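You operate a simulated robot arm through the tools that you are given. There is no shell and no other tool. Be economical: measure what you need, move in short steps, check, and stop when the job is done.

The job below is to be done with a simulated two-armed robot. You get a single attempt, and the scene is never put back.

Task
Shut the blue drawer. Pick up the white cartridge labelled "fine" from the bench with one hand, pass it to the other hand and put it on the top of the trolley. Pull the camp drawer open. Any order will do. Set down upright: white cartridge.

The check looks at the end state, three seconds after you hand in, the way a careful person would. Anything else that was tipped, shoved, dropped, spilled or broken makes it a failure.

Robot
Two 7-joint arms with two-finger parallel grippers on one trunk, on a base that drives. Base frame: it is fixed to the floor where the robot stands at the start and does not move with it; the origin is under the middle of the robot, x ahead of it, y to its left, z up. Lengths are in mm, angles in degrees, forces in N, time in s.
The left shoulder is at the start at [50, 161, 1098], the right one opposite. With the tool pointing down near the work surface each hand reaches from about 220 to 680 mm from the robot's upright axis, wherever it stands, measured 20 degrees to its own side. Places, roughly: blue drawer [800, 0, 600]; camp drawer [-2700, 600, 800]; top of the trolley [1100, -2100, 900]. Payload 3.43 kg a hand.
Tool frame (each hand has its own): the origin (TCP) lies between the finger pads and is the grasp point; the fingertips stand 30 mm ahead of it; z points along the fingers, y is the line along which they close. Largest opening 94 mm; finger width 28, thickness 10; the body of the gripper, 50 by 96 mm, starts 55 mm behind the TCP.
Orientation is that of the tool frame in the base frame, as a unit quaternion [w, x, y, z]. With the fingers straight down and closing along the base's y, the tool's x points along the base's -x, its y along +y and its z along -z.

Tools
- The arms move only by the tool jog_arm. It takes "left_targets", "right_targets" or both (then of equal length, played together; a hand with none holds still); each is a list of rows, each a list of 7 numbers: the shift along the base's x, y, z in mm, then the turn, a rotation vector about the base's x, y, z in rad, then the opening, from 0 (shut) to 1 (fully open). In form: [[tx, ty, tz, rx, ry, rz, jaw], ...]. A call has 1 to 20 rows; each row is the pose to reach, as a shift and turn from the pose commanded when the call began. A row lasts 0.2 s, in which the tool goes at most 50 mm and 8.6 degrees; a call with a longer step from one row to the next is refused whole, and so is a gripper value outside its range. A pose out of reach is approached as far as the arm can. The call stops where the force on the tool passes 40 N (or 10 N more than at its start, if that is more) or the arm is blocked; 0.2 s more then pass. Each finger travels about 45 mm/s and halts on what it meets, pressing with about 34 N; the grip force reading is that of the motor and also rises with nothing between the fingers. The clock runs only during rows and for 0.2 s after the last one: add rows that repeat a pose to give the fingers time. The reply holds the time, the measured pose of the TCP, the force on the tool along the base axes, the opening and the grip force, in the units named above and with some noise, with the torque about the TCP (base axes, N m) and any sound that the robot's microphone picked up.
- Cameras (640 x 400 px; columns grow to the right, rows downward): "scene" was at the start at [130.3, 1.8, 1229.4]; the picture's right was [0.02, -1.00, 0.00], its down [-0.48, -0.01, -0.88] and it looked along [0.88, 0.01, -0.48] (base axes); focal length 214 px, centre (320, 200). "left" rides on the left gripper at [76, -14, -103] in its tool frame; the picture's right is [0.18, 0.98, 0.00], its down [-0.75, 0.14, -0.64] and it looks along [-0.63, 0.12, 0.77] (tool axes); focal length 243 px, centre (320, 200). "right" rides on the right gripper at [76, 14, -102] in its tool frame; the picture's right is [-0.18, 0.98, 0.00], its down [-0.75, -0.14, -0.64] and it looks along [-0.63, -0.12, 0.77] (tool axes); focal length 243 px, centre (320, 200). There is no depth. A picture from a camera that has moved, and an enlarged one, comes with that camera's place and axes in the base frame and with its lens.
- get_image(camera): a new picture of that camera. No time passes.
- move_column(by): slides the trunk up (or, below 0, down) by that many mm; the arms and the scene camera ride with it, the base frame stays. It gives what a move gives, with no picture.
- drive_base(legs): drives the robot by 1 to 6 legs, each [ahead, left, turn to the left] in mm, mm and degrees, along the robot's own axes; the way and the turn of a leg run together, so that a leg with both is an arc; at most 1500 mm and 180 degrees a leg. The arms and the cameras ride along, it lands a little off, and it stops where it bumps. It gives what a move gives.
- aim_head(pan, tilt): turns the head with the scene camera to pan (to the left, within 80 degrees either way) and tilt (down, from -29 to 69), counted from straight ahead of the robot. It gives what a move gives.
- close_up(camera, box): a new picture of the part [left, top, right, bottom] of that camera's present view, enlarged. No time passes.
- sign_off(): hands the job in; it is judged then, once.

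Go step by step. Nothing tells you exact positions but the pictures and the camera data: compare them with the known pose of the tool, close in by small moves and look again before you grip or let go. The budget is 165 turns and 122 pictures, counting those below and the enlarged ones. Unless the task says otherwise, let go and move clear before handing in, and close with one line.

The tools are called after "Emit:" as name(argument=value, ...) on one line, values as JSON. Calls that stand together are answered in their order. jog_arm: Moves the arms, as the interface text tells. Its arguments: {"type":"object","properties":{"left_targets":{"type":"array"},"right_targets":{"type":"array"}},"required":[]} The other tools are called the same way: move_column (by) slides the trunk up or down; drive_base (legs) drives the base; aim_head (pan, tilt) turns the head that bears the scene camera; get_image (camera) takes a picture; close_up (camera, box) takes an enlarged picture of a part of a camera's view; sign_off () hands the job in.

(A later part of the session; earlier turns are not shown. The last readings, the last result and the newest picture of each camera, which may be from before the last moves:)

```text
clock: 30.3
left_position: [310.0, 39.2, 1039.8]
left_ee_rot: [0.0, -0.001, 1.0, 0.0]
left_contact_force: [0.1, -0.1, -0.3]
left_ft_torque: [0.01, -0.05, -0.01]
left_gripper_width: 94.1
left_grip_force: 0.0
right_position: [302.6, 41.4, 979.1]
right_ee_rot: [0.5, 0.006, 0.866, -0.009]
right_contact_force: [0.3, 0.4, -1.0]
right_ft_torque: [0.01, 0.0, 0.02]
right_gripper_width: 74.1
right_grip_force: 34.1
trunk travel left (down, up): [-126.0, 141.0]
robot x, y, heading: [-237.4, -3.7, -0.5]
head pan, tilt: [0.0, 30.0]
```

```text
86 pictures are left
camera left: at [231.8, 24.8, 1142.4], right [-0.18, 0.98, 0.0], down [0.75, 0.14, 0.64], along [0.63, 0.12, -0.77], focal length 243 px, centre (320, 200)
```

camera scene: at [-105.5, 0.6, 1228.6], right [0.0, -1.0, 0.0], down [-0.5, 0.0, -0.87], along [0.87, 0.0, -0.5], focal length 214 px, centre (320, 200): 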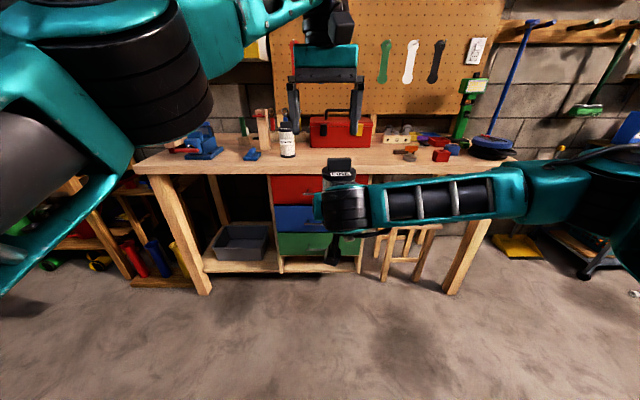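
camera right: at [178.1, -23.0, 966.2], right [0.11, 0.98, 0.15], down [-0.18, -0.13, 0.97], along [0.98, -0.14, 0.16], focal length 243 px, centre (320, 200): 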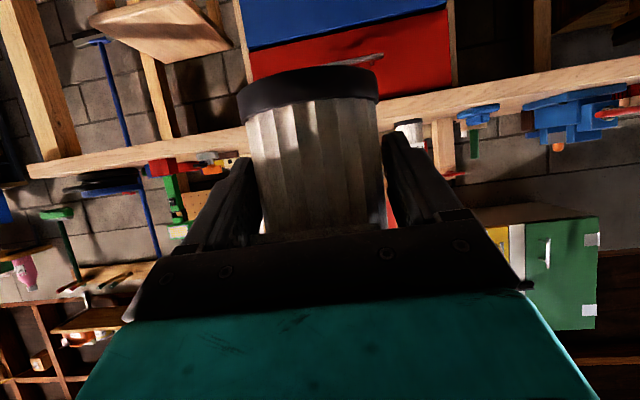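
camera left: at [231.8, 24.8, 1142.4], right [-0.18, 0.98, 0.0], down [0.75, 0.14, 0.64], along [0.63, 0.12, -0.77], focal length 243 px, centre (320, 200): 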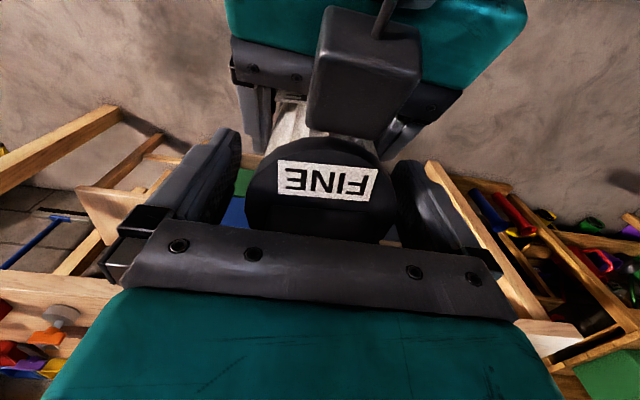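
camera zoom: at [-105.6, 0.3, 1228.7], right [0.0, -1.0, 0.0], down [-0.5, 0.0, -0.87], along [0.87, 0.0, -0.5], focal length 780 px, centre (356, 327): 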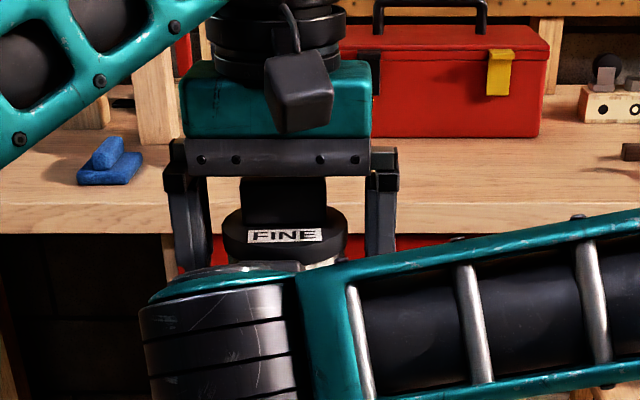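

Both hands are clear of each other and the lid sits between the left fingers. Closing the left hand.

Emit:
jog_arm(left_targets=[[0, 0, 0, 0, 0, 0, 0.7], [0, 0, 0, 0, 0, 0, 0.4], [0, 0, 0, 0, 0, 0, 0.3], [0, 0, 0, 0, 0, 0, 0.3]])

Emit:
close_up(camera="scene", box=[240, 110, 380, 220])

```text
clock: 31.3
left_position: [308.3, 40.0, 1040.6]
left_ee_rot: [0.0, -0.001, 1.0, 0.0]
left_contact_force: [0.1, 2.6, 0.5]
left_ft_torque: [0.17, -0.02, 0.1]
left_gripper_width: 71.3
left_grip_force: 34.2
right_position: [303.1, 39.6, 979.2]
right_ee_rot: [0.5, 0.006, 0.866, -0.009]
right_contact_force: [-1.7, -2.6, -0.7]
right_ft_torque: [-0.03, -0.03, -0.14]
right_gripper_width: 74.2
right_grip_force: 34.5
trunk travel left (down, up): [-126.0, 141.0]
robot x, y, heading: [-238.3, 1.5, -0.2]
head pan, tilt: [0.0, 30.0]
```

```text
3.64 times, centred on (310, 165) of scene
camera zoom: at [-105.7, 0.3, 1228.7], right [0.0, -1.0, 0.0], down [-0.5, 0.0, -0.87], along [0.87, 0.0, -0.5], focal length 780 px, centre (356, 327)
```

zoom: 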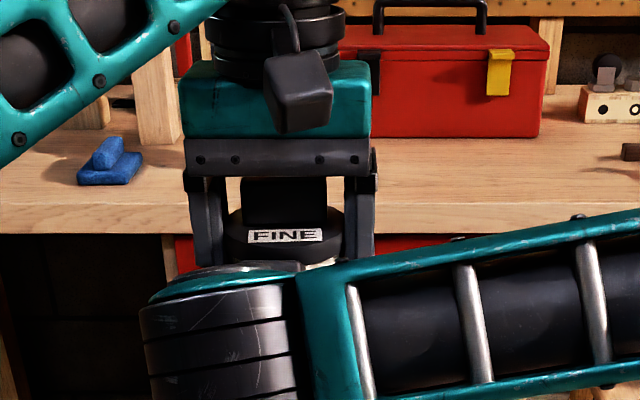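

Left hand has the lid firmly. Opening the right hand while everything holds still.

Emit:
jog_arm(right_targets=[[0, 0, 0, 0, 0, 0, 0.85], [0, 0, 0, 0, 0, 0, 1], [0, 0, 0, 0, 0, 0, 1], [0, 0, 0, 0, 0, 0, 1]])

Emit:
get_image(camera="right")

```text
clock: 32.3
left_position: [308.3, 39.7, 1039.7]
left_ee_rot: [0.0, 0.0, 1.0, 0.0]
left_contact_force: [-0.8, -0.7, -1.2]
left_ft_torque: [-0.02, -0.03, -0.02]
left_gripper_width: 71.6
left_grip_force: 33.5
right_position: [304.1, 40.0, 980.5]
right_ee_rot: [0.5, 0.006, 0.866, -0.009]
right_contact_force: [-0.6, 1.2, 0.2]
right_ft_torque: [0.01, -0.02, -0.01]
right_gripper_width: 93.6
right_grip_force: 0.0
trunk travel left (down, up): [-126.0, 141.0]
robot x, y, heading: [-233.8, 0.5, -0.2]
head pan, tilt: [0.0, 30.0]
```

```text
84 pictures are left
camera right: at [177.3, 56.9, 965.1], right [0.11, 0.98, 0.15], down [-0.18, -0.13, 0.97], along [0.98, -0.14, 0.16], focal length 243 px, centre (320, 200)
```

right: 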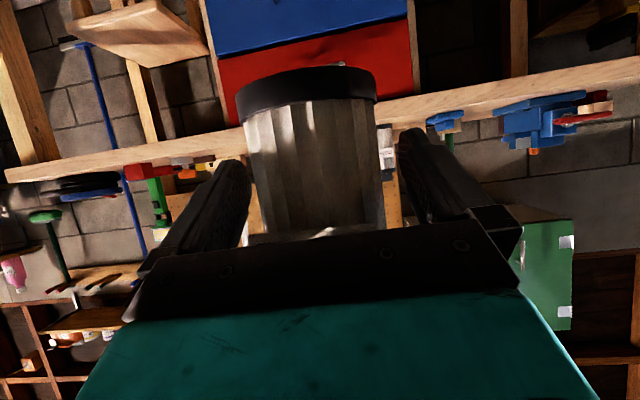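

Right fingers are clear on both sides. Moving the left hand with the cartridge forward, out of the right fingers.

Emit:
jog_arm(left_targets=[[20, 0, 0, 0, 0, 0, 0.3], [40, 0, 0, 0, 0, 0, 0.3], [65, 0, 0, 0, 0, 0, 0.3], [90, 0, 5, 0, 0, 0, 0.3]])

Emit:
jog_arm(right_targets=[[0, -40, 0, 0, 0, 0, 1], [0, -80, 0, 0, 0, 0, 1], [0, -120, 0, 0, 0, 0, 1], [0, -160, 0, 0, 0, 0, 1], [0, -200, 0, 0, 0, 0, 1]])

Emit:
get_image(camera="scene")

Emit:
get_image(camera="left")

```text
clock: 33.3
left_position: [371.9, 52.4, 1038.2]
left_ee_rot: [0.0, 0.0, 1.0, 0.0]
left_contact_force: [0.4, -0.1, -0.3]
left_ft_torque: [-0.03, 0.0, 0.06]
left_gripper_width: 71.7
left_grip_force: 34.2
left hand out of reach, approached as far as the arm can: row 3, 4
right_position: [302.7, 39.8, 978.4]
right_ee_rot: [0.5, 0.006, 0.866, -0.009]
right_contact_force: [0.2, -0.6, -0.2]
right_ft_torque: [-0.01, 0.01, -0.03]
right_gripper_width: 94.1
right_grip_force: 0.1
trunk travel left (down, up): [-126.0, 141.0]
robot x, y, heading: [-237.7, 2.9, -0.0]
head pan, tilt: [0.0, 30.0]
```

```text
clock: 34.5
left_position: [372.5, 51.7, 1037.3]
left_ee_rot: [0.0, 0.0, 1.0, 0.001]
left_contact_force: [0.0, 1.1, -0.1]
left_ft_torque: [0.04, 0.0, 0.01]
left_gripper_width: 71.4
left_grip_force: 34.0
right_position: [302.9, -159.7, 979.4]
right_ee_rot: [0.501, 0.007, 0.865, -0.01]
right_contact_force: [-0.3, -0.9, 0.1]
right_ft_torque: [-0.02, -0.04, -0.04]
right_gripper_width: 94.2
right_grip_force: 0.1
trunk travel left (down, up): [-126.0, 141.0]
robot x, y, heading: [-235.8, 1.8, 0.0]
head pan, tilt: [0.0, 30.0]
```

```text
83 pictures are left
camera scene: at [-105.8, -0.2, 1228.7], right [0.0, -1.0, 0.0], down [-0.5, 0.0, -0.87], along [0.87, 0.0, -0.5], focal length 214 px, centre (320, 200)
```

scene: 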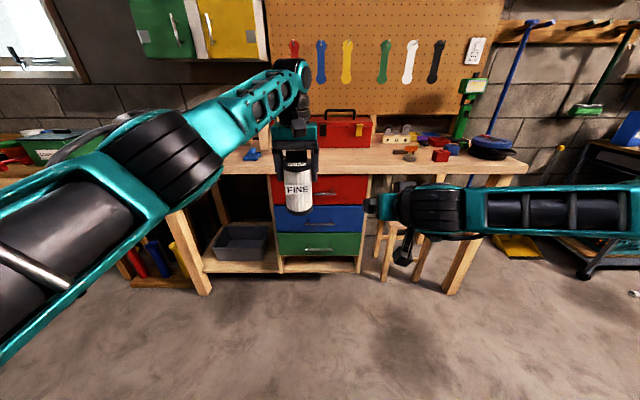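

```text
82 pictures are left
camera left: at [295.4, 37.9, 1140.0], right [-0.18, 0.98, 0.0], down [0.75, 0.14, 0.64], along [0.63, 0.12, -0.77], focal length 243 px, centre (320, 200)
```

left: 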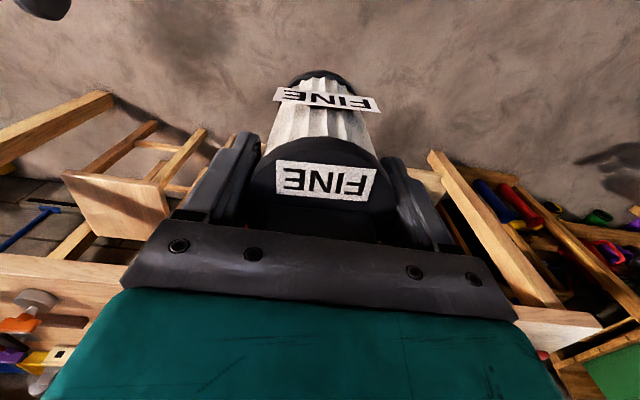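

Handover done. I'll pull both hands in to carry posture and look toward the trolley.

Emit:
jog_arm(left_targets=[[-20, 25, 20, 0, 0, 0, 0.3], [-50, 50, 40, 0, 0, 0, 0.3], [-80, 75, 60, 0, 0, 0, 0.3], [-110, 100, 80, 0, 0, 0, 0.3], [-130, 120, 100, 0, 0, 0, 0.3]], right_targets=[[0, 0, 30, 0, 0.12, 0, 1], [0, 0, 60, 0, 0.26, 0, 1], [0, 0, 90, 0, 0.4, 0, 1], [0, -10, 120, 0, 0.52, 0, 1], [0, -20, 150, 0, 0.65, 0, 1]])

Emit:
aim_head(pan=-60, tilt=20)

Emit:
get_image(camera="scene")

```text
clock: 35.7
left_position: [245.7, 172.8, 1137.8]
left_ee_rot: [-0.001, 0.0, 1.0, 0.0]
left_contact_force: [0.7, -0.5, -0.7]
left_ft_torque: [0.0, 0.01, -0.01]
left_gripper_width: 71.5
left_grip_force: 33.9
right_position: [302.9, -178.9, 1131.3]
right_ee_rot: [0.196, 0.002, 0.981, -0.01]
right_contact_force: [0.8, -0.2, -0.2]
right_ft_torque: [0.01, 0.03, -0.02]
right_gripper_width: 94.0
right_grip_force: 0.1
trunk travel left (down, up): [-126.0, 141.0]
robot x, y, heading: [-234.6, 0.7, 0.0]
head pan, tilt: [0.0, 30.0]
```

```text
clock: 37.0
left_position: [245.7, 172.9, 1137.0]
left_ee_rot: [-0.001, 0.0, 1.0, 0.0]
left_contact_force: [-0.3, 0.5, -1.2]
left_ft_torque: [0.0, 0.03, 0.02]
left_gripper_width: 71.7
left_grip_force: 33.7
right_position: [303.7, -179.8, 1131.0]
right_ee_rot: [0.198, 0.003, 0.98, -0.01]
right_contact_force: [0.0, -0.2, -0.3]
right_ft_torque: [-0.03, 0.0, -0.05]
right_gripper_width: 94.1
right_grip_force: 0.0
trunk travel left (down, up): [-126.0, 141.0]
robot x, y, heading: [-238.0, -2.0, -0.2]
head pan, tilt: [-60.0, 20.0]
```

```text
81 pictures are left
camera scene: at [-149.6, -80.2, 1244.7], right [-0.87, -0.5, 0.0], down [-0.17, 0.3, -0.94], along [0.47, -0.81, -0.34], focal length 214 px, centre (320, 200)
```

scene: 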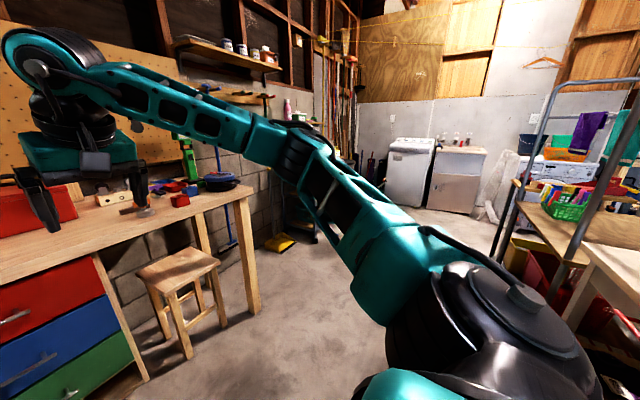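

The trolley is hidden behind my arm. I'll turn in place to the right and look again.

Emit:
drive_base(legs=[[0, 0, -55]])

Emit:
aim_head(pan=0, tilt=22)

Emit:
get_image(camera="scene")

```text
clock: 39.9
left_position: [179.8, -300.4, 1137.8]
left_ee_rot: [0.0, 0.467, 0.884, 0.0]
left_contact_force: [0.2, 0.0, -0.3]
left_ft_torque: [0.0, 0.02, 0.04]
left_gripper_width: 71.7
left_grip_force: 34.0
right_position: [-79.8, -547.2, 1130.7]
right_ee_rot: [0.17, 0.46, 0.866, -0.101]
right_contact_force: [-0.6, -0.1, -0.4]
right_ft_torque: [-0.03, 0.02, 0.01]
right_gripper_width: 93.9
right_grip_force: 0.0
trunk travel left (down, up): [-126.0, 141.0]
robot x, y, heading: [-234.0, 3.9, -55.4]
head pan, tilt: [-60.0, 20.0]
```

```text
clock: 41.1
left_position: [178.9, -300.9, 1138.3]
left_ee_rot: [0.0, 0.467, 0.884, -0.001]
left_contact_force: [0.4, 0.1, 0.5]
left_ft_torque: [0.03, 0.01, -0.01]
left_gripper_width: 71.7
left_grip_force: 34.0
right_position: [-79.2, -547.7, 1131.0]
right_ee_rot: [0.169, 0.461, 0.865, -0.102]
right_contact_force: [-1.2, -0.1, -1.2]
right_ft_torque: [0.0, 0.0, -0.01]
right_gripper_width: 94.0
right_grip_force: 0.1
trunk travel left (down, up): [-126.0, 141.0]
robot x, y, heading: [-233.6, 1.1, -55.8]
head pan, tilt: [0.0, 22.0]
```

```text
80 pictures are left
camera scene: at [-161.5, -109.4, 1241.5], right [-0.83, -0.56, 0.0], down [-0.21, 0.31, -0.93], along [0.52, -0.77, -0.37], focal length 214 px, centre (320, 200)
```

scene: 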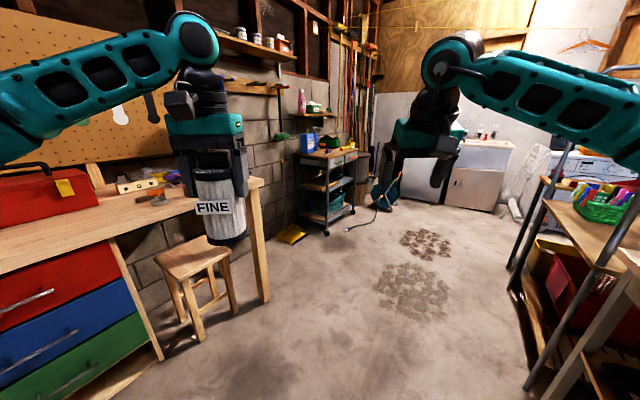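

The trolley stands by the wall ahead, with a hose on the floor to its right. I'll approach diagonally, staying clear of the bench, stool and hose.

Emit:
drive_base(legs=[[0, 0, -5], [1300, 0, 0]])

Emit:
get_image(camera="scene")

```text
clock: 48.1
left_position: [787.4, -1464.0, 1137.2]
left_ee_rot: [0.0, 0.504, 0.864, 0.0]
left_contact_force: [0.6, -0.6, -1.0]
left_ft_torque: [-0.02, -0.03, 0.05]
left_gripper_width: 71.4
left_grip_force: 34.0
right_position: [508.7, -1687.9, 1130.6]
right_ee_rot: [0.165, 0.495, 0.846, -0.108]
right_contact_force: [-0.2, 0.1, -0.6]
right_ft_torque: [0.03, -0.01, 0.0]
right_gripper_width: 93.9
right_grip_force: 0.0
trunk travel left (down, up): [-126.0, 141.0]
robot x, y, heading: [397.3, -1130.9, -60.7]
head pan, tilt: [0.0, 22.0]
```

```text
79 pictures are left
camera scene: at [464.0, -1244.9, 1241.4], right [-0.87, -0.49, 0.0], down [-0.18, 0.33, -0.93], along [0.46, -0.81, -0.37], focal length 214 px, centre (320, 200)
```

scene: 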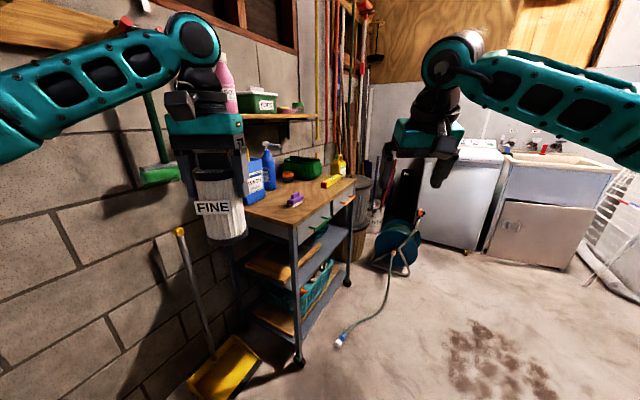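

I see the trolley top. Zooming in to find a free spot.

Emit:
close_up(camera="scene", box=[225, 130, 385, 250])

```text
3.33 times, centred on (305, 190) of scene
camera zoom: at [464.0, -1244.9, 1241.4], right [-0.87, -0.49, 0.0], down [-0.18, 0.33, -0.93], along [0.46, -0.81, -0.37], focal length 715 px, centre (370, 233)
```

zoom: 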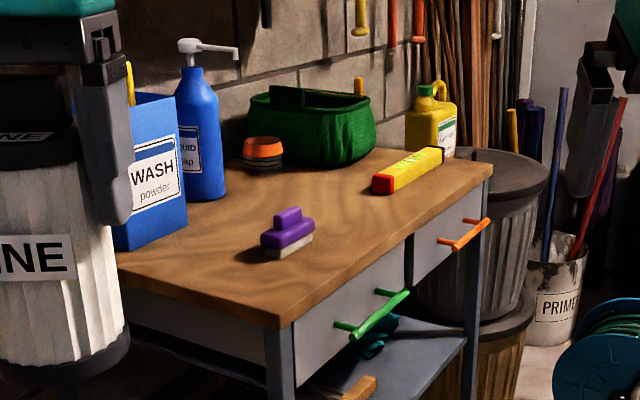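

I'll place it on the free front area around [910, -2010]. Driving to a stance at about 600 mm from it.

Emit:
drive_base(legs=[[445, -165, 0]])

Emit:
aim_head(pan=5, tilt=35)

Emit:
get_image(camera="scene")

Emit:
get_image(camera="left")

```text
clock: 51.0
left_position: [866.2, -1934.0, 1138.5]
left_ee_rot: [0.0, 0.505, 0.863, 0.0]
left_contact_force: [-0.2, 0.2, -0.6]
left_ft_torque: [-0.02, 0.01, 0.01]
left_gripper_width: 71.5
left_grip_force: 34.7
right_position: [587.0, -2156.2, 1131.1]
right_ee_rot: [0.166, 0.497, 0.845, -0.109]
right_contact_force: [0.0, 0.3, -0.8]
right_ft_torque: [0.0, 0.0, 0.01]
right_gripper_width: 94.0
right_grip_force: 0.2
trunk travel left (down, up): [-126.0, 141.0]
robot x, y, heading: [479.3, -1599.5, -60.6]
head pan, tilt: [0.0, 22.0]
```

```text
clock: 51.7
left_position: [864.9, -1933.4, 1139.4]
left_ee_rot: [0.0, 0.504, 0.864, 0.001]
left_contact_force: [0.4, 0.3, -1.1]
left_ft_torque: [-0.04, -0.04, -0.05]
left_gripper_width: 71.4
left_grip_force: 33.9
right_position: [586.5, -2157.0, 1130.7]
right_ee_rot: [0.165, 0.497, 0.845, -0.109]
right_contact_force: [-0.1, 1.0, 0.2]
right_ft_torque: [0.02, 0.02, -0.02]
right_gripper_width: 94.0
right_grip_force: 0.0
trunk travel left (down, up): [-126.0, 141.0]
robot x, y, heading: [477.5, -1598.1, -60.6]
head pan, tilt: [5.0, 35.0]
```

```text
77 pictures are left
camera scene: at [547.1, -1705.7, 1220.9], right [-0.83, -0.56, 0.0], down [-0.32, 0.47, -0.82], along [0.46, -0.68, -0.57], focal length 214 px, centre (320, 200)
```

scene: 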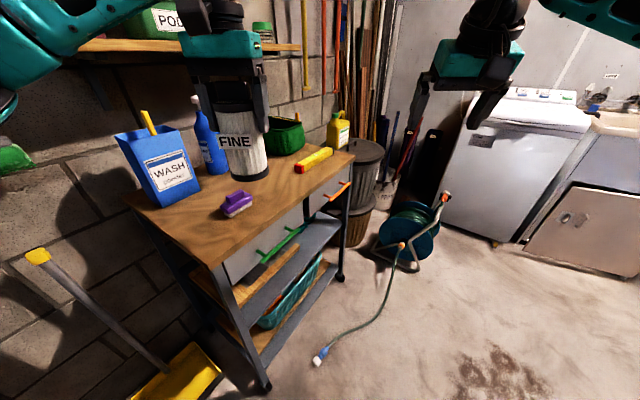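

```text
76 pictures are left
camera left: at [815.5, -1873.9, 1239.9], right [0.77, 0.64, 0.0], down [0.49, -0.59, 0.64], along [0.41, -0.49, -0.77], focal length 243 px, centre (320, 200)
```

left: 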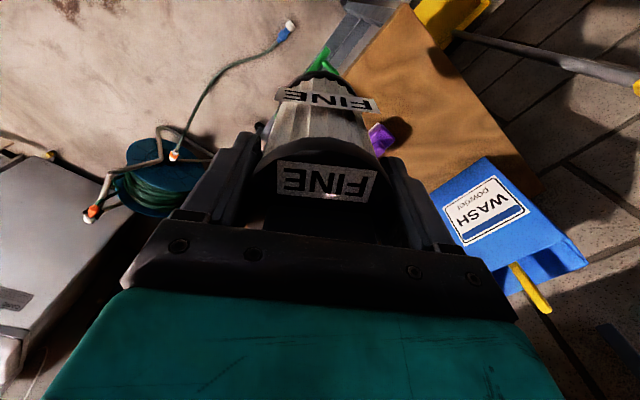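

Triangulating from two views, the trolley top is actually near z 815, with its front edge near x 920. The free spot is around [1000, -2130], so I'll move closer by about 145 mm.

Emit:
drive_base(legs=[[139, 39, 0]])

Emit:
aim_head(pan=15, tilt=40)

Emit:
get_image(camera="scene")

```text
clock: 53.1
left_position: [969.1, -2038.0, 1137.1]
left_ee_rot: [0.0, 0.506, 0.862, -0.001]
left_contact_force: [-0.2, -0.3, -1.8]
left_ft_torque: [0.04, 0.0, -0.02]
left_gripper_width: 71.4
left_grip_force: 34.1
right_position: [688.1, -2261.7, 1130.6]
right_ee_rot: [0.164, 0.498, 0.845, -0.109]
right_contact_force: [0.1, 0.6, 0.2]
right_ft_torque: [-0.01, 0.04, 0.02]
right_gripper_width: 94.2
right_grip_force: 0.1
trunk travel left (down, up): [-126.0, 141.0]
robot x, y, heading: [580.5, -1702.9, -61.0]
head pan, tilt: [5.0, 35.0]
```

```text
clock: 53.8
left_position: [967.5, -2038.0, 1137.1]
left_ee_rot: [0.0, 0.506, 0.863, 0.0]
left_contact_force: [-0.1, 0.6, -1.3]
left_ft_torque: [0.02, 0.01, 0.03]
left_gripper_width: 71.4
left_grip_force: 33.8
right_position: [688.3, -2260.1, 1131.4]
right_ee_rot: [0.166, 0.498, 0.844, -0.108]
right_contact_force: [-0.2, -0.1, 0.7]
right_ft_torque: [-0.01, -0.03, 0.0]
right_gripper_width: 94.0
right_grip_force: 0.0
trunk travel left (down, up): [-126.0, 141.0]
robot x, y, heading: [579.2, -1700.8, -60.6]
head pan, tilt: [15.0, 40.0]
```

```text
75 pictures are left
camera scene: at [659.5, -1797.5, 1213.3], right [-0.72, -0.7, 0.0], down [-0.45, 0.46, -0.77], along [0.53, -0.55, -0.64], focal length 214 px, centre (320, 200)
```

scene: 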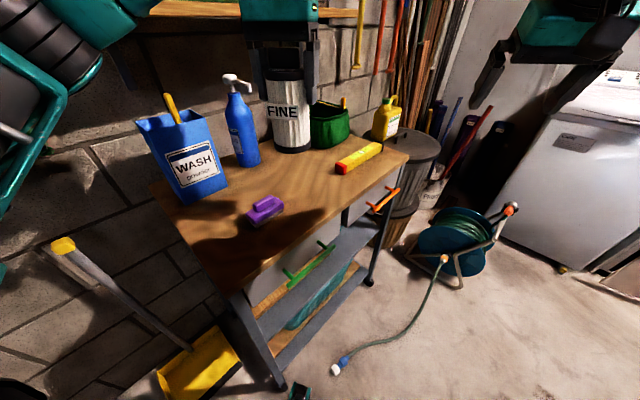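

Geometry is consistent (top at z ≈ 815). Moving over [1010, -2140] and lowering the trunk.

Emit:
jog_arm(left_targets=[[14, -34, 0, 0, 0, 0, 0.3], [28, -68, 0, 0, 0, 0, 0.3], [42, -102, 0, 0, 0, 0, 0.3], [42, -102, 0, 0, 0, 0, 0.3]])

Emit:
move_column(by=-115)

Emit:
get_image(camera="left")

Emit:
get_image(camera="scene")

```text
clock: 54.8
left_position: [1007.0, -2141.5, 1136.4]
left_ee_rot: [0.001, 0.506, 0.862, 0.0]
left_contact_force: [0.1, -0.2, -1.0]
left_ft_torque: [0.0, 0.01, 0.01]
left_gripper_width: 71.7
left_grip_force: 34.1
right_position: [688.4, -2259.9, 1131.6]
right_ee_rot: [0.165, 0.498, 0.844, -0.108]
right_contact_force: [0.4, -0.2, -0.3]
right_ft_torque: [0.03, 0.0, -0.01]
right_gripper_width: 93.9
right_grip_force: 0.0
trunk travel left (down, up): [-126.0, 141.0]
robot x, y, heading: [582.6, -1701.9, -60.8]
head pan, tilt: [15.0, 40.0]
```

```text
clock: 56.3
left_position: [1007.8, -2142.8, 1020.8]
left_ee_rot: [0.0, 0.507, 0.862, 0.0]
left_contact_force: [-0.8, -0.4, -1.3]
left_ft_torque: [0.02, 0.0, 0.03]
left_gripper_width: 71.8
left_grip_force: 33.7
right_position: [687.2, -2259.6, 1016.8]
right_ee_rot: [0.166, 0.498, 0.844, -0.109]
right_contact_force: [-1.1, 1.3, -0.1]
right_ft_torque: [0.0, 0.01, -0.06]
right_gripper_width: 94.1
right_grip_force: 0.0
trunk travel left (down, up): [-11.0, 256.0]
robot x, y, heading: [582.8, -1702.0, -61.0]
head pan, tilt: [15.0, 40.0]
```

```text
74 pictures are left
camera left: at [957.9, -2083.5, 1123.8], right [0.77, 0.64, 0.0], down [0.49, -0.59, 0.64], along [0.41, -0.49, -0.77], focal length 243 px, centre (320, 200)
```

left: 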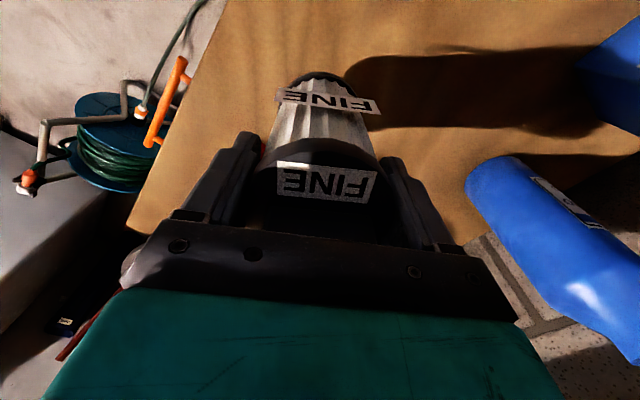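

```text
73 pictures are left
camera scene: at [659.4, -1797.3, 1098.4], right [-0.72, -0.7, 0.0], down [-0.45, 0.46, -0.77], along [0.53, -0.55, -0.64], focal length 214 px, centre (320, 200)
```

scene: 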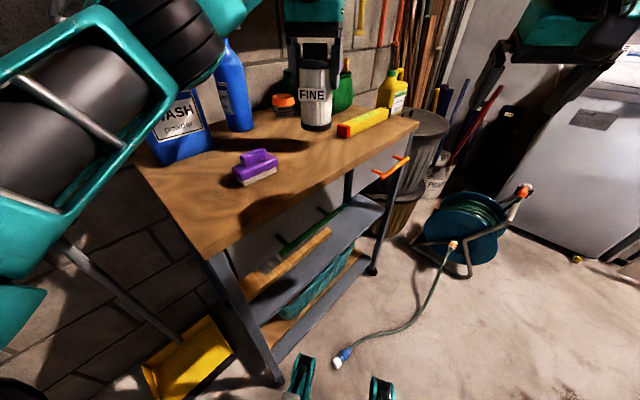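

The cartridge bottom is near z 910, above a clear patch. Descending most of the way.

Emit:
jog_arm(left_targets=[[0, 0, -25, 0, 0, 0, 0.3], [0, 0, -50, 0, 0, 0, 0.3], [0, 0, -70, 0, 0, 0, 0.3], [0, 0, -80, 0, 0, 0, 0.3]])

Emit:
get_image(camera="scene")

Emit:
get_image(camera="left")

```text
clock: 57.2
left_position: [1005.3, -2143.3, 960.4]
left_ee_rot: [0.007, 0.507, 0.862, -0.007]
left_contact_force: [0.3, 2.6, 15.2]
left_ft_torque: [0.79, -0.07, 0.03]
left_gripper_width: 71.5
left_grip_force: 34.2
right_position: [686.6, -2259.9, 1016.9]
right_ee_rot: [0.165, 0.498, 0.844, -0.109]
right_contact_force: [-0.6, 0.2, 0.2]
right_ft_torque: [-0.03, 0.01, -0.01]
right_gripper_width: 93.9
right_grip_force: 0.0
trunk travel left (down, up): [-11.0, 256.0]
robot x, y, heading: [579.7, -1703.8, -60.8]
head pan, tilt: [15.0, 40.0]
stopped in row 4 (left hand): the force on the tool passed its limit (the readings are from after the stop); the commanded pose is now the measured one
```

```text
72 pictures are left
camera scene: at [658.5, -1796.4, 1098.5], right [-0.72, -0.7, 0.0], down [-0.45, 0.46, -0.77], along [0.53, -0.55, -0.64], focal length 214 px, centre (320, 200)
```

scene: 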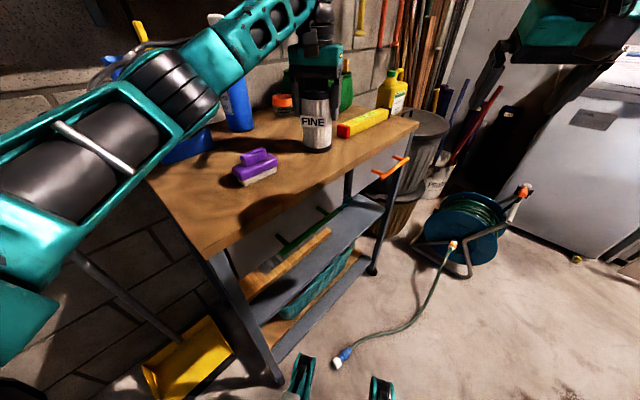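

```text
71 pictures are left
camera left: at [955.6, -2082.4, 1061.4], right [0.77, 0.64, -0.01], down [0.49, -0.58, 0.66], along [0.41, -0.51, -0.76], focal length 243 px, centre (320, 200)
```

left: 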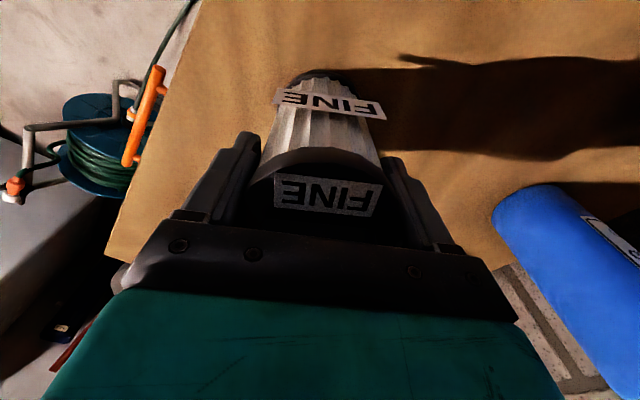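

Contact at TCP z 960, so the top is at z ≈ 850 and the cartridge is standing on it. I'll ease the force slightly and look closely.

Emit:
jog_arm(left_targets=[[0, 0, 2, 0, 0, 0, 0.3], [0, 0, 2, 0, 0, 0, 0.3]])

Emit:
close_up(camera="scene", box=[250, 50, 390, 170])

```text
clock: 57.8
left_position: [1005.6, -2144.1, 960.5]
left_ee_rot: [0.006, 0.507, 0.862, -0.006]
left_contact_force: [-2.4, 2.8, 12.7]
left_ft_torque: [0.41, -0.13, 0.1]
left_gripper_width: 71.2
left_grip_force: 34.1
right_position: [687.2, -2260.3, 1016.8]
right_ee_rot: [0.165, 0.499, 0.844, -0.11]
right_contact_force: [-0.2, -0.1, 0.1]
right_ft_torque: [-0.03, 0.06, 0.0]
right_gripper_width: 94.1
right_grip_force: 0.1
trunk travel left (down, up): [-11.0, 256.0]
robot x, y, heading: [582.1, -1702.8, -60.9]
head pan, tilt: [15.0, 40.0]
```

```text
3.33 times, centred on (320, 110) of scene
camera zoom: at [658.5, -1796.4, 1098.5], right [-0.72, -0.7, 0.0], down [-0.45, 0.46, -0.77], along [0.53, -0.55, -0.64], focal length 715 px, centre (320, 500)
```

zoom: 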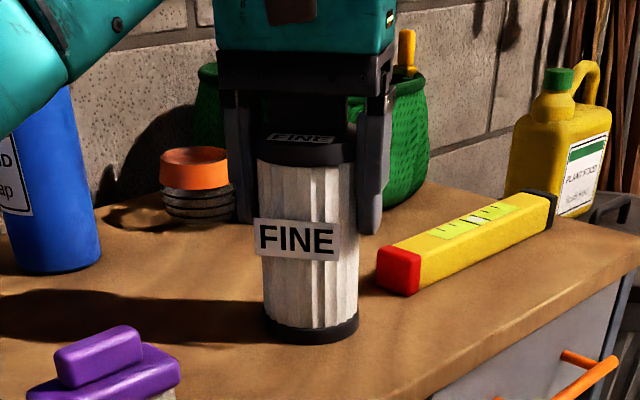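

It stands upright on the top, clear of the level and brush. Releasing.

Emit:
jog_arm(left_targets=[[0, 0, 1, 0, 0, 0, 0.76], [0, 0, 1, 0, 0, 0, 0.85], [0, 0, 1, 0, 0, 0, 1], [0, 0, 1, 0, 0, 0, 1], [0, 0, 1, 0, 0, 0, 1]])

Emit:
close_up(camera="scene", box=[250, 50, 390, 170])

Emit:
get_image(camera="left")

```text
clock: 59.0
left_position: [1006.9, -2144.2, 959.9]
left_ee_rot: [0.006, 0.506, 0.862, -0.006]
left_contact_force: [-1.5, 1.7, 9.4]
left_ft_torque: [0.04, -0.14, -0.04]
left_gripper_width: 94.0
left_grip_force: 0.1
right_position: [686.5, -2260.0, 1017.6]
right_ee_rot: [0.166, 0.499, 0.844, -0.11]
right_contact_force: [-0.4, -1.1, 1.0]
right_ft_torque: [-0.01, 0.0, 0.01]
right_gripper_width: 93.7
right_grip_force: 0.0
trunk travel left (down, up): [-11.0, 256.0]
robot x, y, heading: [580.6, -1703.9, -60.6]
head pan, tilt: [15.0, 40.0]
```

```text
3.33 times, centred on (320, 110) of scene
camera zoom: at [658.7, -1796.8, 1098.5], right [-0.72, -0.7, 0.0], down [-0.45, 0.46, -0.77], along [0.53, -0.55, -0.64], focal length 715 px, centre (320, 500)
```

zoom: 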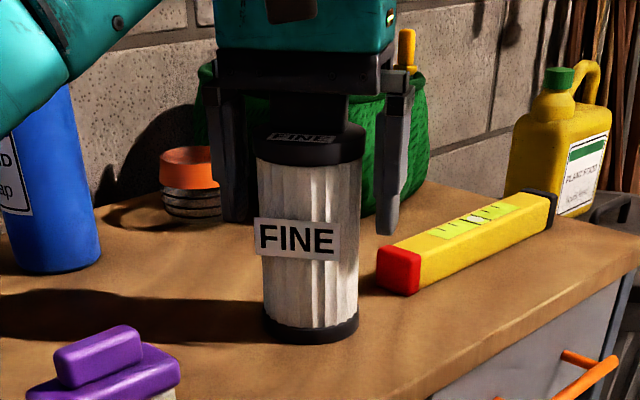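

```text
68 pictures are left
camera left: at [956.0, -2083.3, 1061.8], right [0.77, 0.64, -0.01], down [0.49, -0.58, 0.65], along [0.41, -0.51, -0.76], focal length 243 px, centre (320, 200)
```

left: 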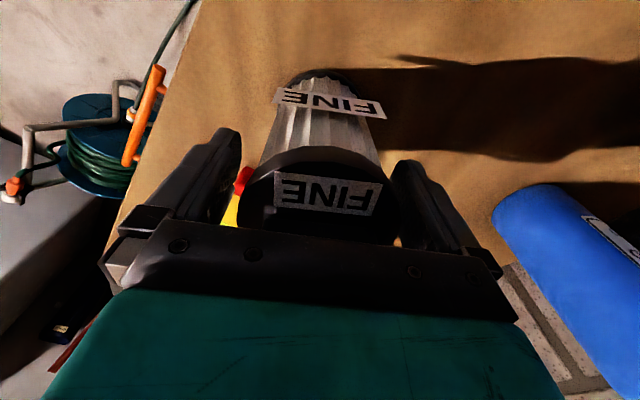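

It stands by itself; the palm seems to rest on the tab. Rising straight up with the arm.

Emit:
jog_arm(left_targets=[[0, 0, 5, 0, 0, 0, 1], [0, 0, 12, 0, 0, 0, 1], [0, 0, 25, 0, 0, 0, 1], [0, 0, 50, 0, 0, 0, 1], [0, 0, 85, 0, 0, 0, 1], [0, 0, 120, 0, 0, 0, 1], [0, 0, 150, 0, 0, 0, 1]])

Emit:
move_column(by=115)

Emit:
get_image(camera="scene")

```text
clock: 60.6
left_position: [987.7, -2118.2, 1090.8]
left_ee_rot: [0.009, 0.507, 0.862, -0.009]
left_contact_force: [0.1, 1.0, 0.0]
left_ft_torque: [-0.04, -0.04, 0.01]
left_gripper_width: 93.9
left_grip_force: 0.0
left hand out of reach, approached as far as the arm can: row 6, 7
right_position: [686.3, -2259.2, 1018.0]
right_ee_rot: [0.167, 0.498, 0.844, -0.11]
right_contact_force: [-0.9, 0.9, 0.7]
right_ft_torque: [-0.01, 0.0, 0.03]
right_gripper_width: 94.0
right_grip_force: 0.1
trunk travel left (down, up): [-11.0, 256.0]
robot x, y, heading: [579.9, -1702.6, -60.6]
head pan, tilt: [15.0, 40.0]
```

```text
clock: 62.0
left_position: [989.6, -2121.2, 1204.8]
left_ee_rot: [0.007, 0.508, 0.862, -0.006]
left_contact_force: [-0.2, -0.1, 0.1]
left_ft_torque: [0.01, 0.02, 0.0]
left_gripper_width: 93.6
left_grip_force: 0.0
right_position: [688.3, -2260.2, 1131.5]
right_ee_rot: [0.166, 0.497, 0.844, -0.11]
right_contact_force: [-1.0, 1.2, -0.3]
right_ft_torque: [0.0, 0.0, 0.02]
right_gripper_width: 93.9
right_grip_force: 0.1
trunk travel left (down, up): [-126.0, 141.0]
robot x, y, heading: [579.8, -1699.3, -61.0]
head pan, tilt: [15.0, 40.0]
```

```text
67 pictures are left
camera scene: at [659.5, -1797.5, 1213.3], right [-0.72, -0.7, 0.0], down [-0.45, 0.46, -0.77], along [0.53, -0.55, -0.64], focal length 214 px, centre (320, 200)
```

scene: 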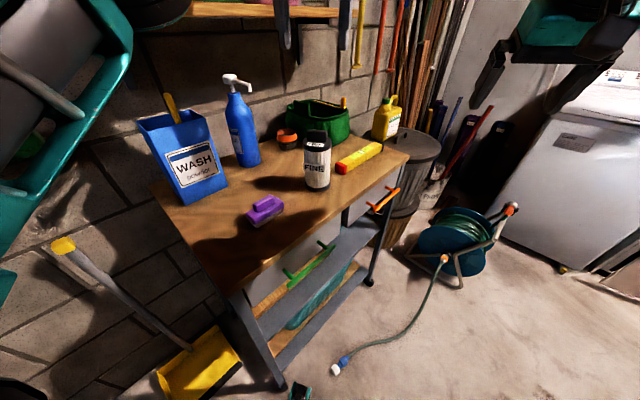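

The cartridge stands on the trolley and everything else there is undisturbed. Backing away and turning around toward the camp drawer.

Emit:
drive_base(legs=[[-700, 0, 0]])

Emit:
drive_base(legs=[[-550, 0, 0], [0, 0, -90]])

Emit:
aim_head(pan=0, tilt=20)

Emit:
get_image(camera="scene")

```text
clock: 65.8
left_position: [651.0, -1513.7, 1203.9]
left_ee_rot: [0.006, 0.505, 0.863, -0.006]
left_contact_force: [-0.3, 0.3, -0.8]
left_ft_torque: [-0.03, 0.0, 0.01]
left_gripper_width: 94.1
left_grip_force: 0.0
right_position: [350.8, -1655.5, 1131.9]
right_ee_rot: [0.165, 0.496, 0.845, -0.109]
right_contact_force: [0.2, 0.7, -0.2]
right_ft_torque: [-0.02, 0.0, 0.03]
right_gripper_width: 94.2
right_grip_force: 0.0
trunk travel left (down, up): [-126.0, 141.0]
robot x, y, heading: [238.8, -1093.4, -60.7]
head pan, tilt: [15.0, 40.0]
```

```text
clock: 72.8
left_position: [-442.7, -1031.5, 1204.4]
left_ee_rot: [0.0, 0.967, 0.254, -0.009]
left_contact_force: [0.0, 1.1, 0.3]
left_ft_torque: [0.0, 0.0, 0.01]
left_gripper_width: 93.9
left_grip_force: 0.0
right_position: [-583.9, -730.2, 1131.6]
right_ee_rot: [0.04, 0.948, 0.247, -0.194]
right_contact_force: [-0.3, 0.0, 0.5]
right_ft_torque: [0.01, 0.03, 0.0]
right_gripper_width: 93.9
right_grip_force: 0.1
trunk travel left (down, up): [-126.0, 141.0]
robot x, y, heading: [-26.7, -623.9, -150.6]
head pan, tilt: [15.0, 40.0]
```

```text
clock: 73.7
left_position: [-442.0, -1030.8, 1203.6]
left_ee_rot: [0.0, 0.967, 0.253, -0.009]
left_contact_force: [0.4, 0.6, -0.5]
left_ft_torque: [-0.02, -0.01, -0.04]
left_gripper_width: 93.8
left_grip_force: 0.0
right_position: [-584.2, -730.5, 1130.6]
right_ee_rot: [0.041, 0.948, 0.247, -0.194]
right_contact_force: [-0.1, 0.3, 0.4]
right_ft_torque: [0.0, 0.03, 0.04]
right_gripper_width: 94.0
right_grip_force: 0.1
trunk travel left (down, up): [-126.0, 141.0]
robot x, y, heading: [-27.0, -625.9, -150.6]
head pan, tilt: [0.0, 20.0]
```

```text
66 pictures are left
camera scene: at [-142.4, -686.5, 1244.7], right [-0.49, 0.87, 0.0], down [0.3, 0.17, -0.94], along [-0.82, -0.46, -0.34], focal length 214 px, centre (320, 200)
```

scene: 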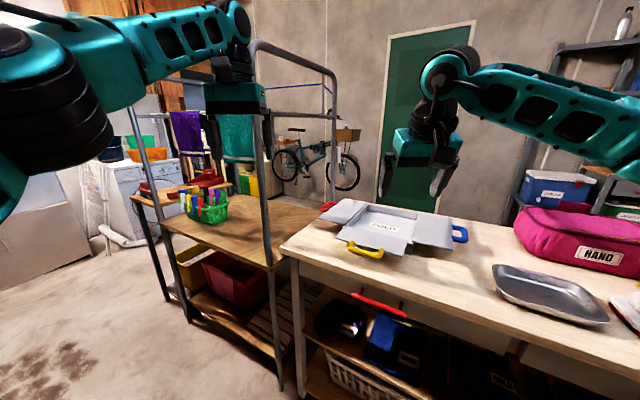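

A table stands close ahead at x < -570. I'll move away toward +y and turn further right before looking again.

Emit:
drive_base(legs=[[-333, -386, 0], [0, 0, -35]])

Emit:
get_image(camera="scene")

```text
clock: 78.3
left_position: [-505.9, -219.5, 1203.3]
left_ee_rot: [-0.002, 0.999, -0.049, -0.008]
left_contact_force: [0.2, 0.4, 0.2]
left_ft_torque: [0.02, 0.03, -0.01]
left_gripper_width: 94.0
left_grip_force: 0.0
right_position: [-447.6, 106.5, 1130.8]
right_ee_rot: [-0.02, 0.979, -0.05, -0.196]
right_contact_force: [-0.3, 0.3, -0.3]
right_ft_torque: [-0.01, 0.0, -0.04]
right_gripper_width: 93.9
right_grip_force: 0.1
trunk travel left (down, up): [-126.0, 141.0]
robot x, y, heading: [72.0, -126.1, 174.2]
head pan, tilt: [0.0, 20.0]
```

```text
65 pictures are left
camera scene: at [-62.1, -111.1, 1244.7], right [0.1, 1.0, 0.0], down [0.34, -0.03, -0.94], along [-0.94, 0.09, -0.34], focal length 214 px, centre (320, 200)
```

scene: 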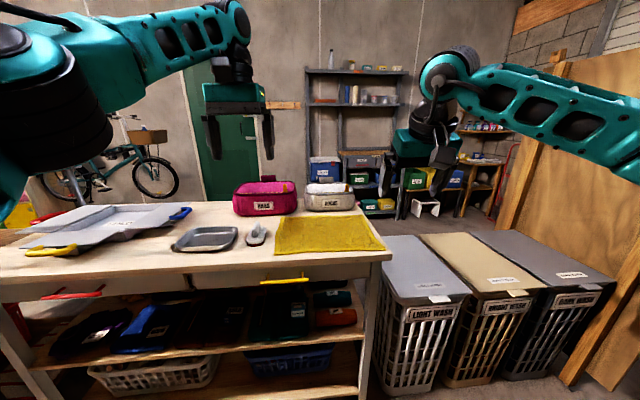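

Looking closer at what stands behind the table, toward the camp drawer.

Emit:
close_up(camera="scene", box=[280, 60, 520, 230])

Emit:
aim_head(pan=-50, tilt=20)

Emit:
get_image(camera="scene")

```text
2.35 times, centred on (400, 145) of scene
camera zoom: at [-62.1, -111.1, 1244.7], right [0.1, 1.0, 0.0], down [0.34, -0.03, -0.94], along [-0.94, 0.09, -0.34], focal length 505 px, centre (132, 329)
```

zoom: 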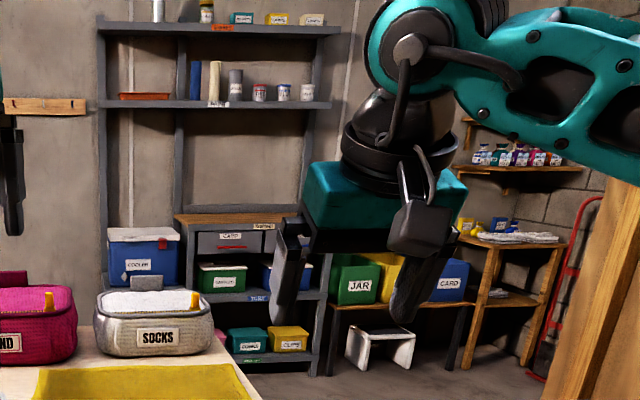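

```text
clock: 79.5
left_position: [-505.2, -220.2, 1203.2]
left_ee_rot: [-0.003, 0.999, -0.049, -0.008]
left_contact_force: [-0.1, -0.2, 0.0]
left_ft_torque: [0.03, 0.01, 0.01]
left_gripper_width: 93.9
left_grip_force: 0.1
right_position: [-448.8, 105.8, 1131.1]
right_ee_rot: [-0.019, 0.979, -0.049, -0.197]
right_contact_force: [0.0, -0.1, -1.1]
right_ft_torque: [0.03, -0.02, 0.0]
right_gripper_width: 93.9
right_grip_force: 0.0
trunk travel left (down, up): [-126.0, 141.0]
robot x, y, heading: [69.4, -128.5, 174.2]
head pan, tilt: [-50.0, 20.0]
```

```text
63 pictures are left
camera scene: at [-22.0, -43.6, 1244.7], right [0.83, 0.56, 0.0], down [0.19, -0.28, -0.94], along [-0.53, 0.78, -0.34], focal length 214 px, centre (320, 200)
```

scene: 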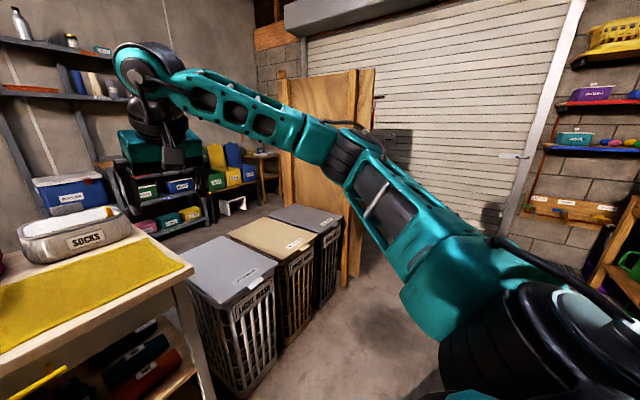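

The shelf with drawers is behind the table, hampers and a plywood partition. I'll go around on the right: turn to face +y and look down that way.

Emit:
drive_base(legs=[[0, 0, -84]])

Emit:
aim_head(pan=0, tilt=25)

Emit:
get_image(camera="scene")

```text
clock: 83.5
left_position: [-71.7, 441.5, 1203.9]
left_ee_rot: [0.007, -0.701, 0.713, 0.005]
left_contact_force: [0.0, 0.3, 0.2]
left_ft_torque: [-0.03, 0.02, 0.01]
left_gripper_width: 93.9
left_grip_force: 0.1
right_position: [259.6, 411.0, 1130.5]
right_ee_rot: [0.148, -0.685, 0.701, 0.132]
right_contact_force: [-0.8, -0.2, -0.9]
right_ft_torque: [0.01, 0.01, 0.0]
right_gripper_width: 93.8
right_grip_force: 0.0
trunk travel left (down, up): [-126.0, 141.0]
robot x, y, heading: [70.7, -127.4, 88.9]
head pan, tilt: [-50.0, 20.0]
```

```text
clock: 84.7
left_position: [-72.1, 442.5, 1203.1]
left_ee_rot: [0.008, -0.701, 0.714, 0.005]
left_contact_force: [-0.9, 0.3, -0.4]
left_ft_torque: [-0.01, 0.0, 0.02]
left_gripper_width: 93.9
left_grip_force: 0.1
right_position: [259.0, 411.3, 1131.4]
right_ee_rot: [0.148, -0.686, 0.7, 0.132]
right_contact_force: [0.3, -0.6, -0.2]
right_ft_torque: [-0.02, -0.01, 0.03]
right_gripper_width: 94.0
right_grip_force: 0.0
trunk travel left (down, up): [-126.0, 141.0]
robot x, y, heading: [72.3, -123.3, 88.9]
head pan, tilt: [0.0, 25.0]
```

```text
62 pictures are left
camera scene: at [72.7, 7.7, 1236.6], right [1.0, -0.02, 0.0], down [-0.01, -0.42, -0.91], along [0.02, 0.91, -0.42], focal length 214 px, centre (320, 200)
```

scene: 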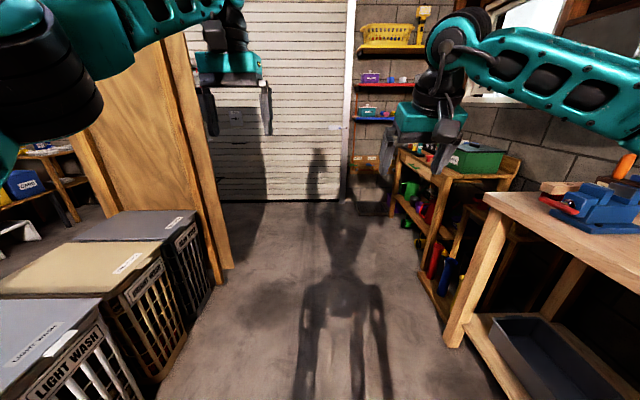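

The corridor ahead is free up to the roller door at y ≈ 2690. Driving forward past the partition.

Emit:
drive_base(legs=[[1500, 0, 0], [450, 0, 0], [0, 0, 91]])

Emit:
get_image(camera="scene")

```text
clock: 98.3
left_position: [-448.0, 1681.6, 1204.3]
left_ee_rot: [-0.002, 1.0, -0.007, -0.008]
left_contact_force: [-0.7, -0.3, 0.1]
left_ft_torque: [-0.01, -0.01, -0.02]
left_gripper_width: 93.9
left_grip_force: 0.1
right_position: [-420.1, 2011.8, 1131.8]
right_ee_rot: [-0.011, 0.98, -0.008, -0.197]
right_contact_force: [-0.3, -0.4, -0.1]
right_ft_torque: [-0.01, 0.0, 0.0]
right_gripper_width: 94.0
right_grip_force: 0.0
trunk travel left (down, up): [-126.0, 141.0]
robot x, y, heading: [116.1, 1826.3, 179.3]
head pan, tilt: [0.0, 25.0]
```

```text
61 pictures are left
camera scene: at [-15.7, 1828.2, 1236.6], right [0.01, 1.0, 0.0], down [0.42, -0.01, -0.91], along [-0.91, 0.01, -0.42], focal length 214 px, centre (320, 200)
```

scene: 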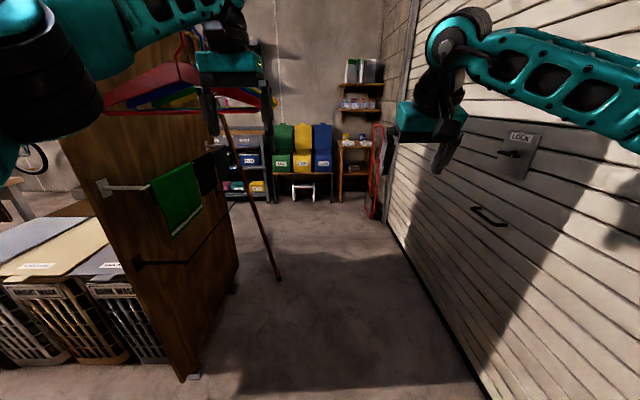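

The passage between the partition (with hangers sticking out) and the door is about 1 m wide at elbow height. I'll extend both arms forward to narrow my profile.

Emit:
jog_arm(left_targets=[[-15, 13, -25, 0, 0, 0, 0.5], [-30, 26, -50, 0, 0, 0, 0.5], [-45, 39, -75, 0, 0, 0, 0.5], [-60, 52, -100, 0, 0, 0, 0.5], [-75, 60, -125, 0, 0, 0, 0.5]], right_targets=[[-20, -20, -12, 0, 0, 0, 0.5], [-40, -40, -24, 0, 0, 0, 0.5], [-60, -60, -36, 0, 0, 0, 0.5], [-80, -80, -48, 0, 0, 0, 0.5], [-100, -95, -60, 0, 0, 0, 0.5]])

Emit:
get_image(camera="scene")

```text
clock: 99.5
left_position: [-499.6, 1732.3, 1072.3]
left_ee_rot: [-0.002, 1.0, -0.008, -0.009]
left_contact_force: [0.4, -0.2, 0.1]
left_ft_torque: [0.0, -0.02, 0.0]
left_gripper_width: 47.0
left_grip_force: 0.1
left hand out of reach, approached as far as the arm can: row 2, 3, 4, 5
right_position: [-521.2, 1916.9, 1070.0]
right_ee_rot: [-0.012, 0.98, -0.008, -0.198]
right_contact_force: [-0.4, 0.6, -0.5]
right_ft_torque: [0.0, -0.01, -0.06]
right_gripper_width: 46.9
right_grip_force: 0.0
trunk travel left (down, up): [-126.0, 141.0]
robot x, y, heading: [114.7, 1829.4, 179.3]
head pan, tilt: [0.0, 25.0]
```

```text
60 pictures are left
camera scene: at [-15.7, 1828.0, 1236.7], right [0.01, 1.0, 0.0], down [0.42, -0.01, -0.91], along [-0.91, 0.01, -0.42], focal length 214 px, centre (320, 200)
```

scene: 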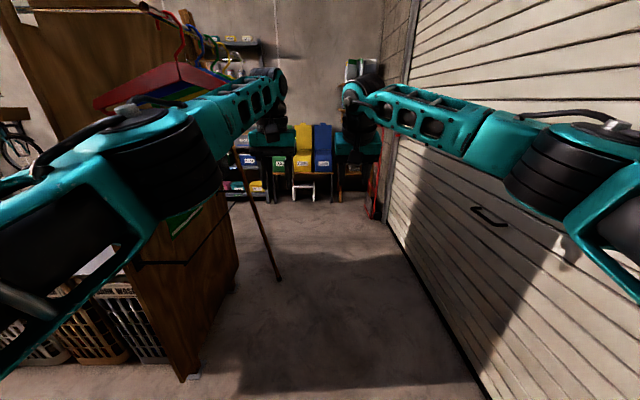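

Profile is narrow now. Shifting right toward the middle of the passage, then driving through.

Emit:
drive_base(legs=[[0, -270, 0], [700, 0, 0]])

Emit:
get_image(camera="scene")

```text
clock: 104.8
left_position: [-1188.7, 2019.1, 1073.6]
left_ee_rot: [-0.002, 1.0, -0.007, -0.009]
left_contact_force: [-0.2, 0.1, -0.4]
left_ft_torque: [-0.03, -0.02, -0.02]
left_gripper_width: 46.9
left_grip_force: 0.1
right_position: [-1208.0, 2204.0, 1070.3]
right_ee_rot: [-0.011, 0.98, -0.008, -0.198]
right_contact_force: [-0.9, 0.5, 0.8]
right_ft_torque: [-0.01, 0.03, 0.03]
right_gripper_width: 47.1
right_grip_force: 0.0
trunk travel left (down, up): [-126.0, 141.0]
robot x, y, heading: [-572.6, 2111.3, 179.3]
head pan, tilt: [0.0, 25.0]
```

```text
59 pictures are left
camera scene: at [-704.5, 2115.1, 1236.6], right [0.01, 1.0, 0.0], down [0.42, -0.01, -0.91], along [-0.91, 0.01, -0.42], focal length 214 px, centre (320, 200)
```

scene: 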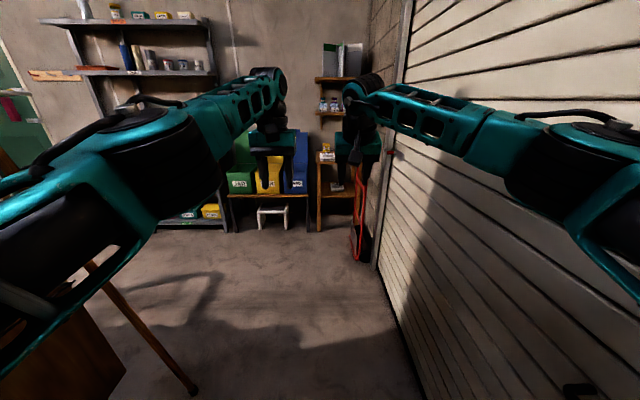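

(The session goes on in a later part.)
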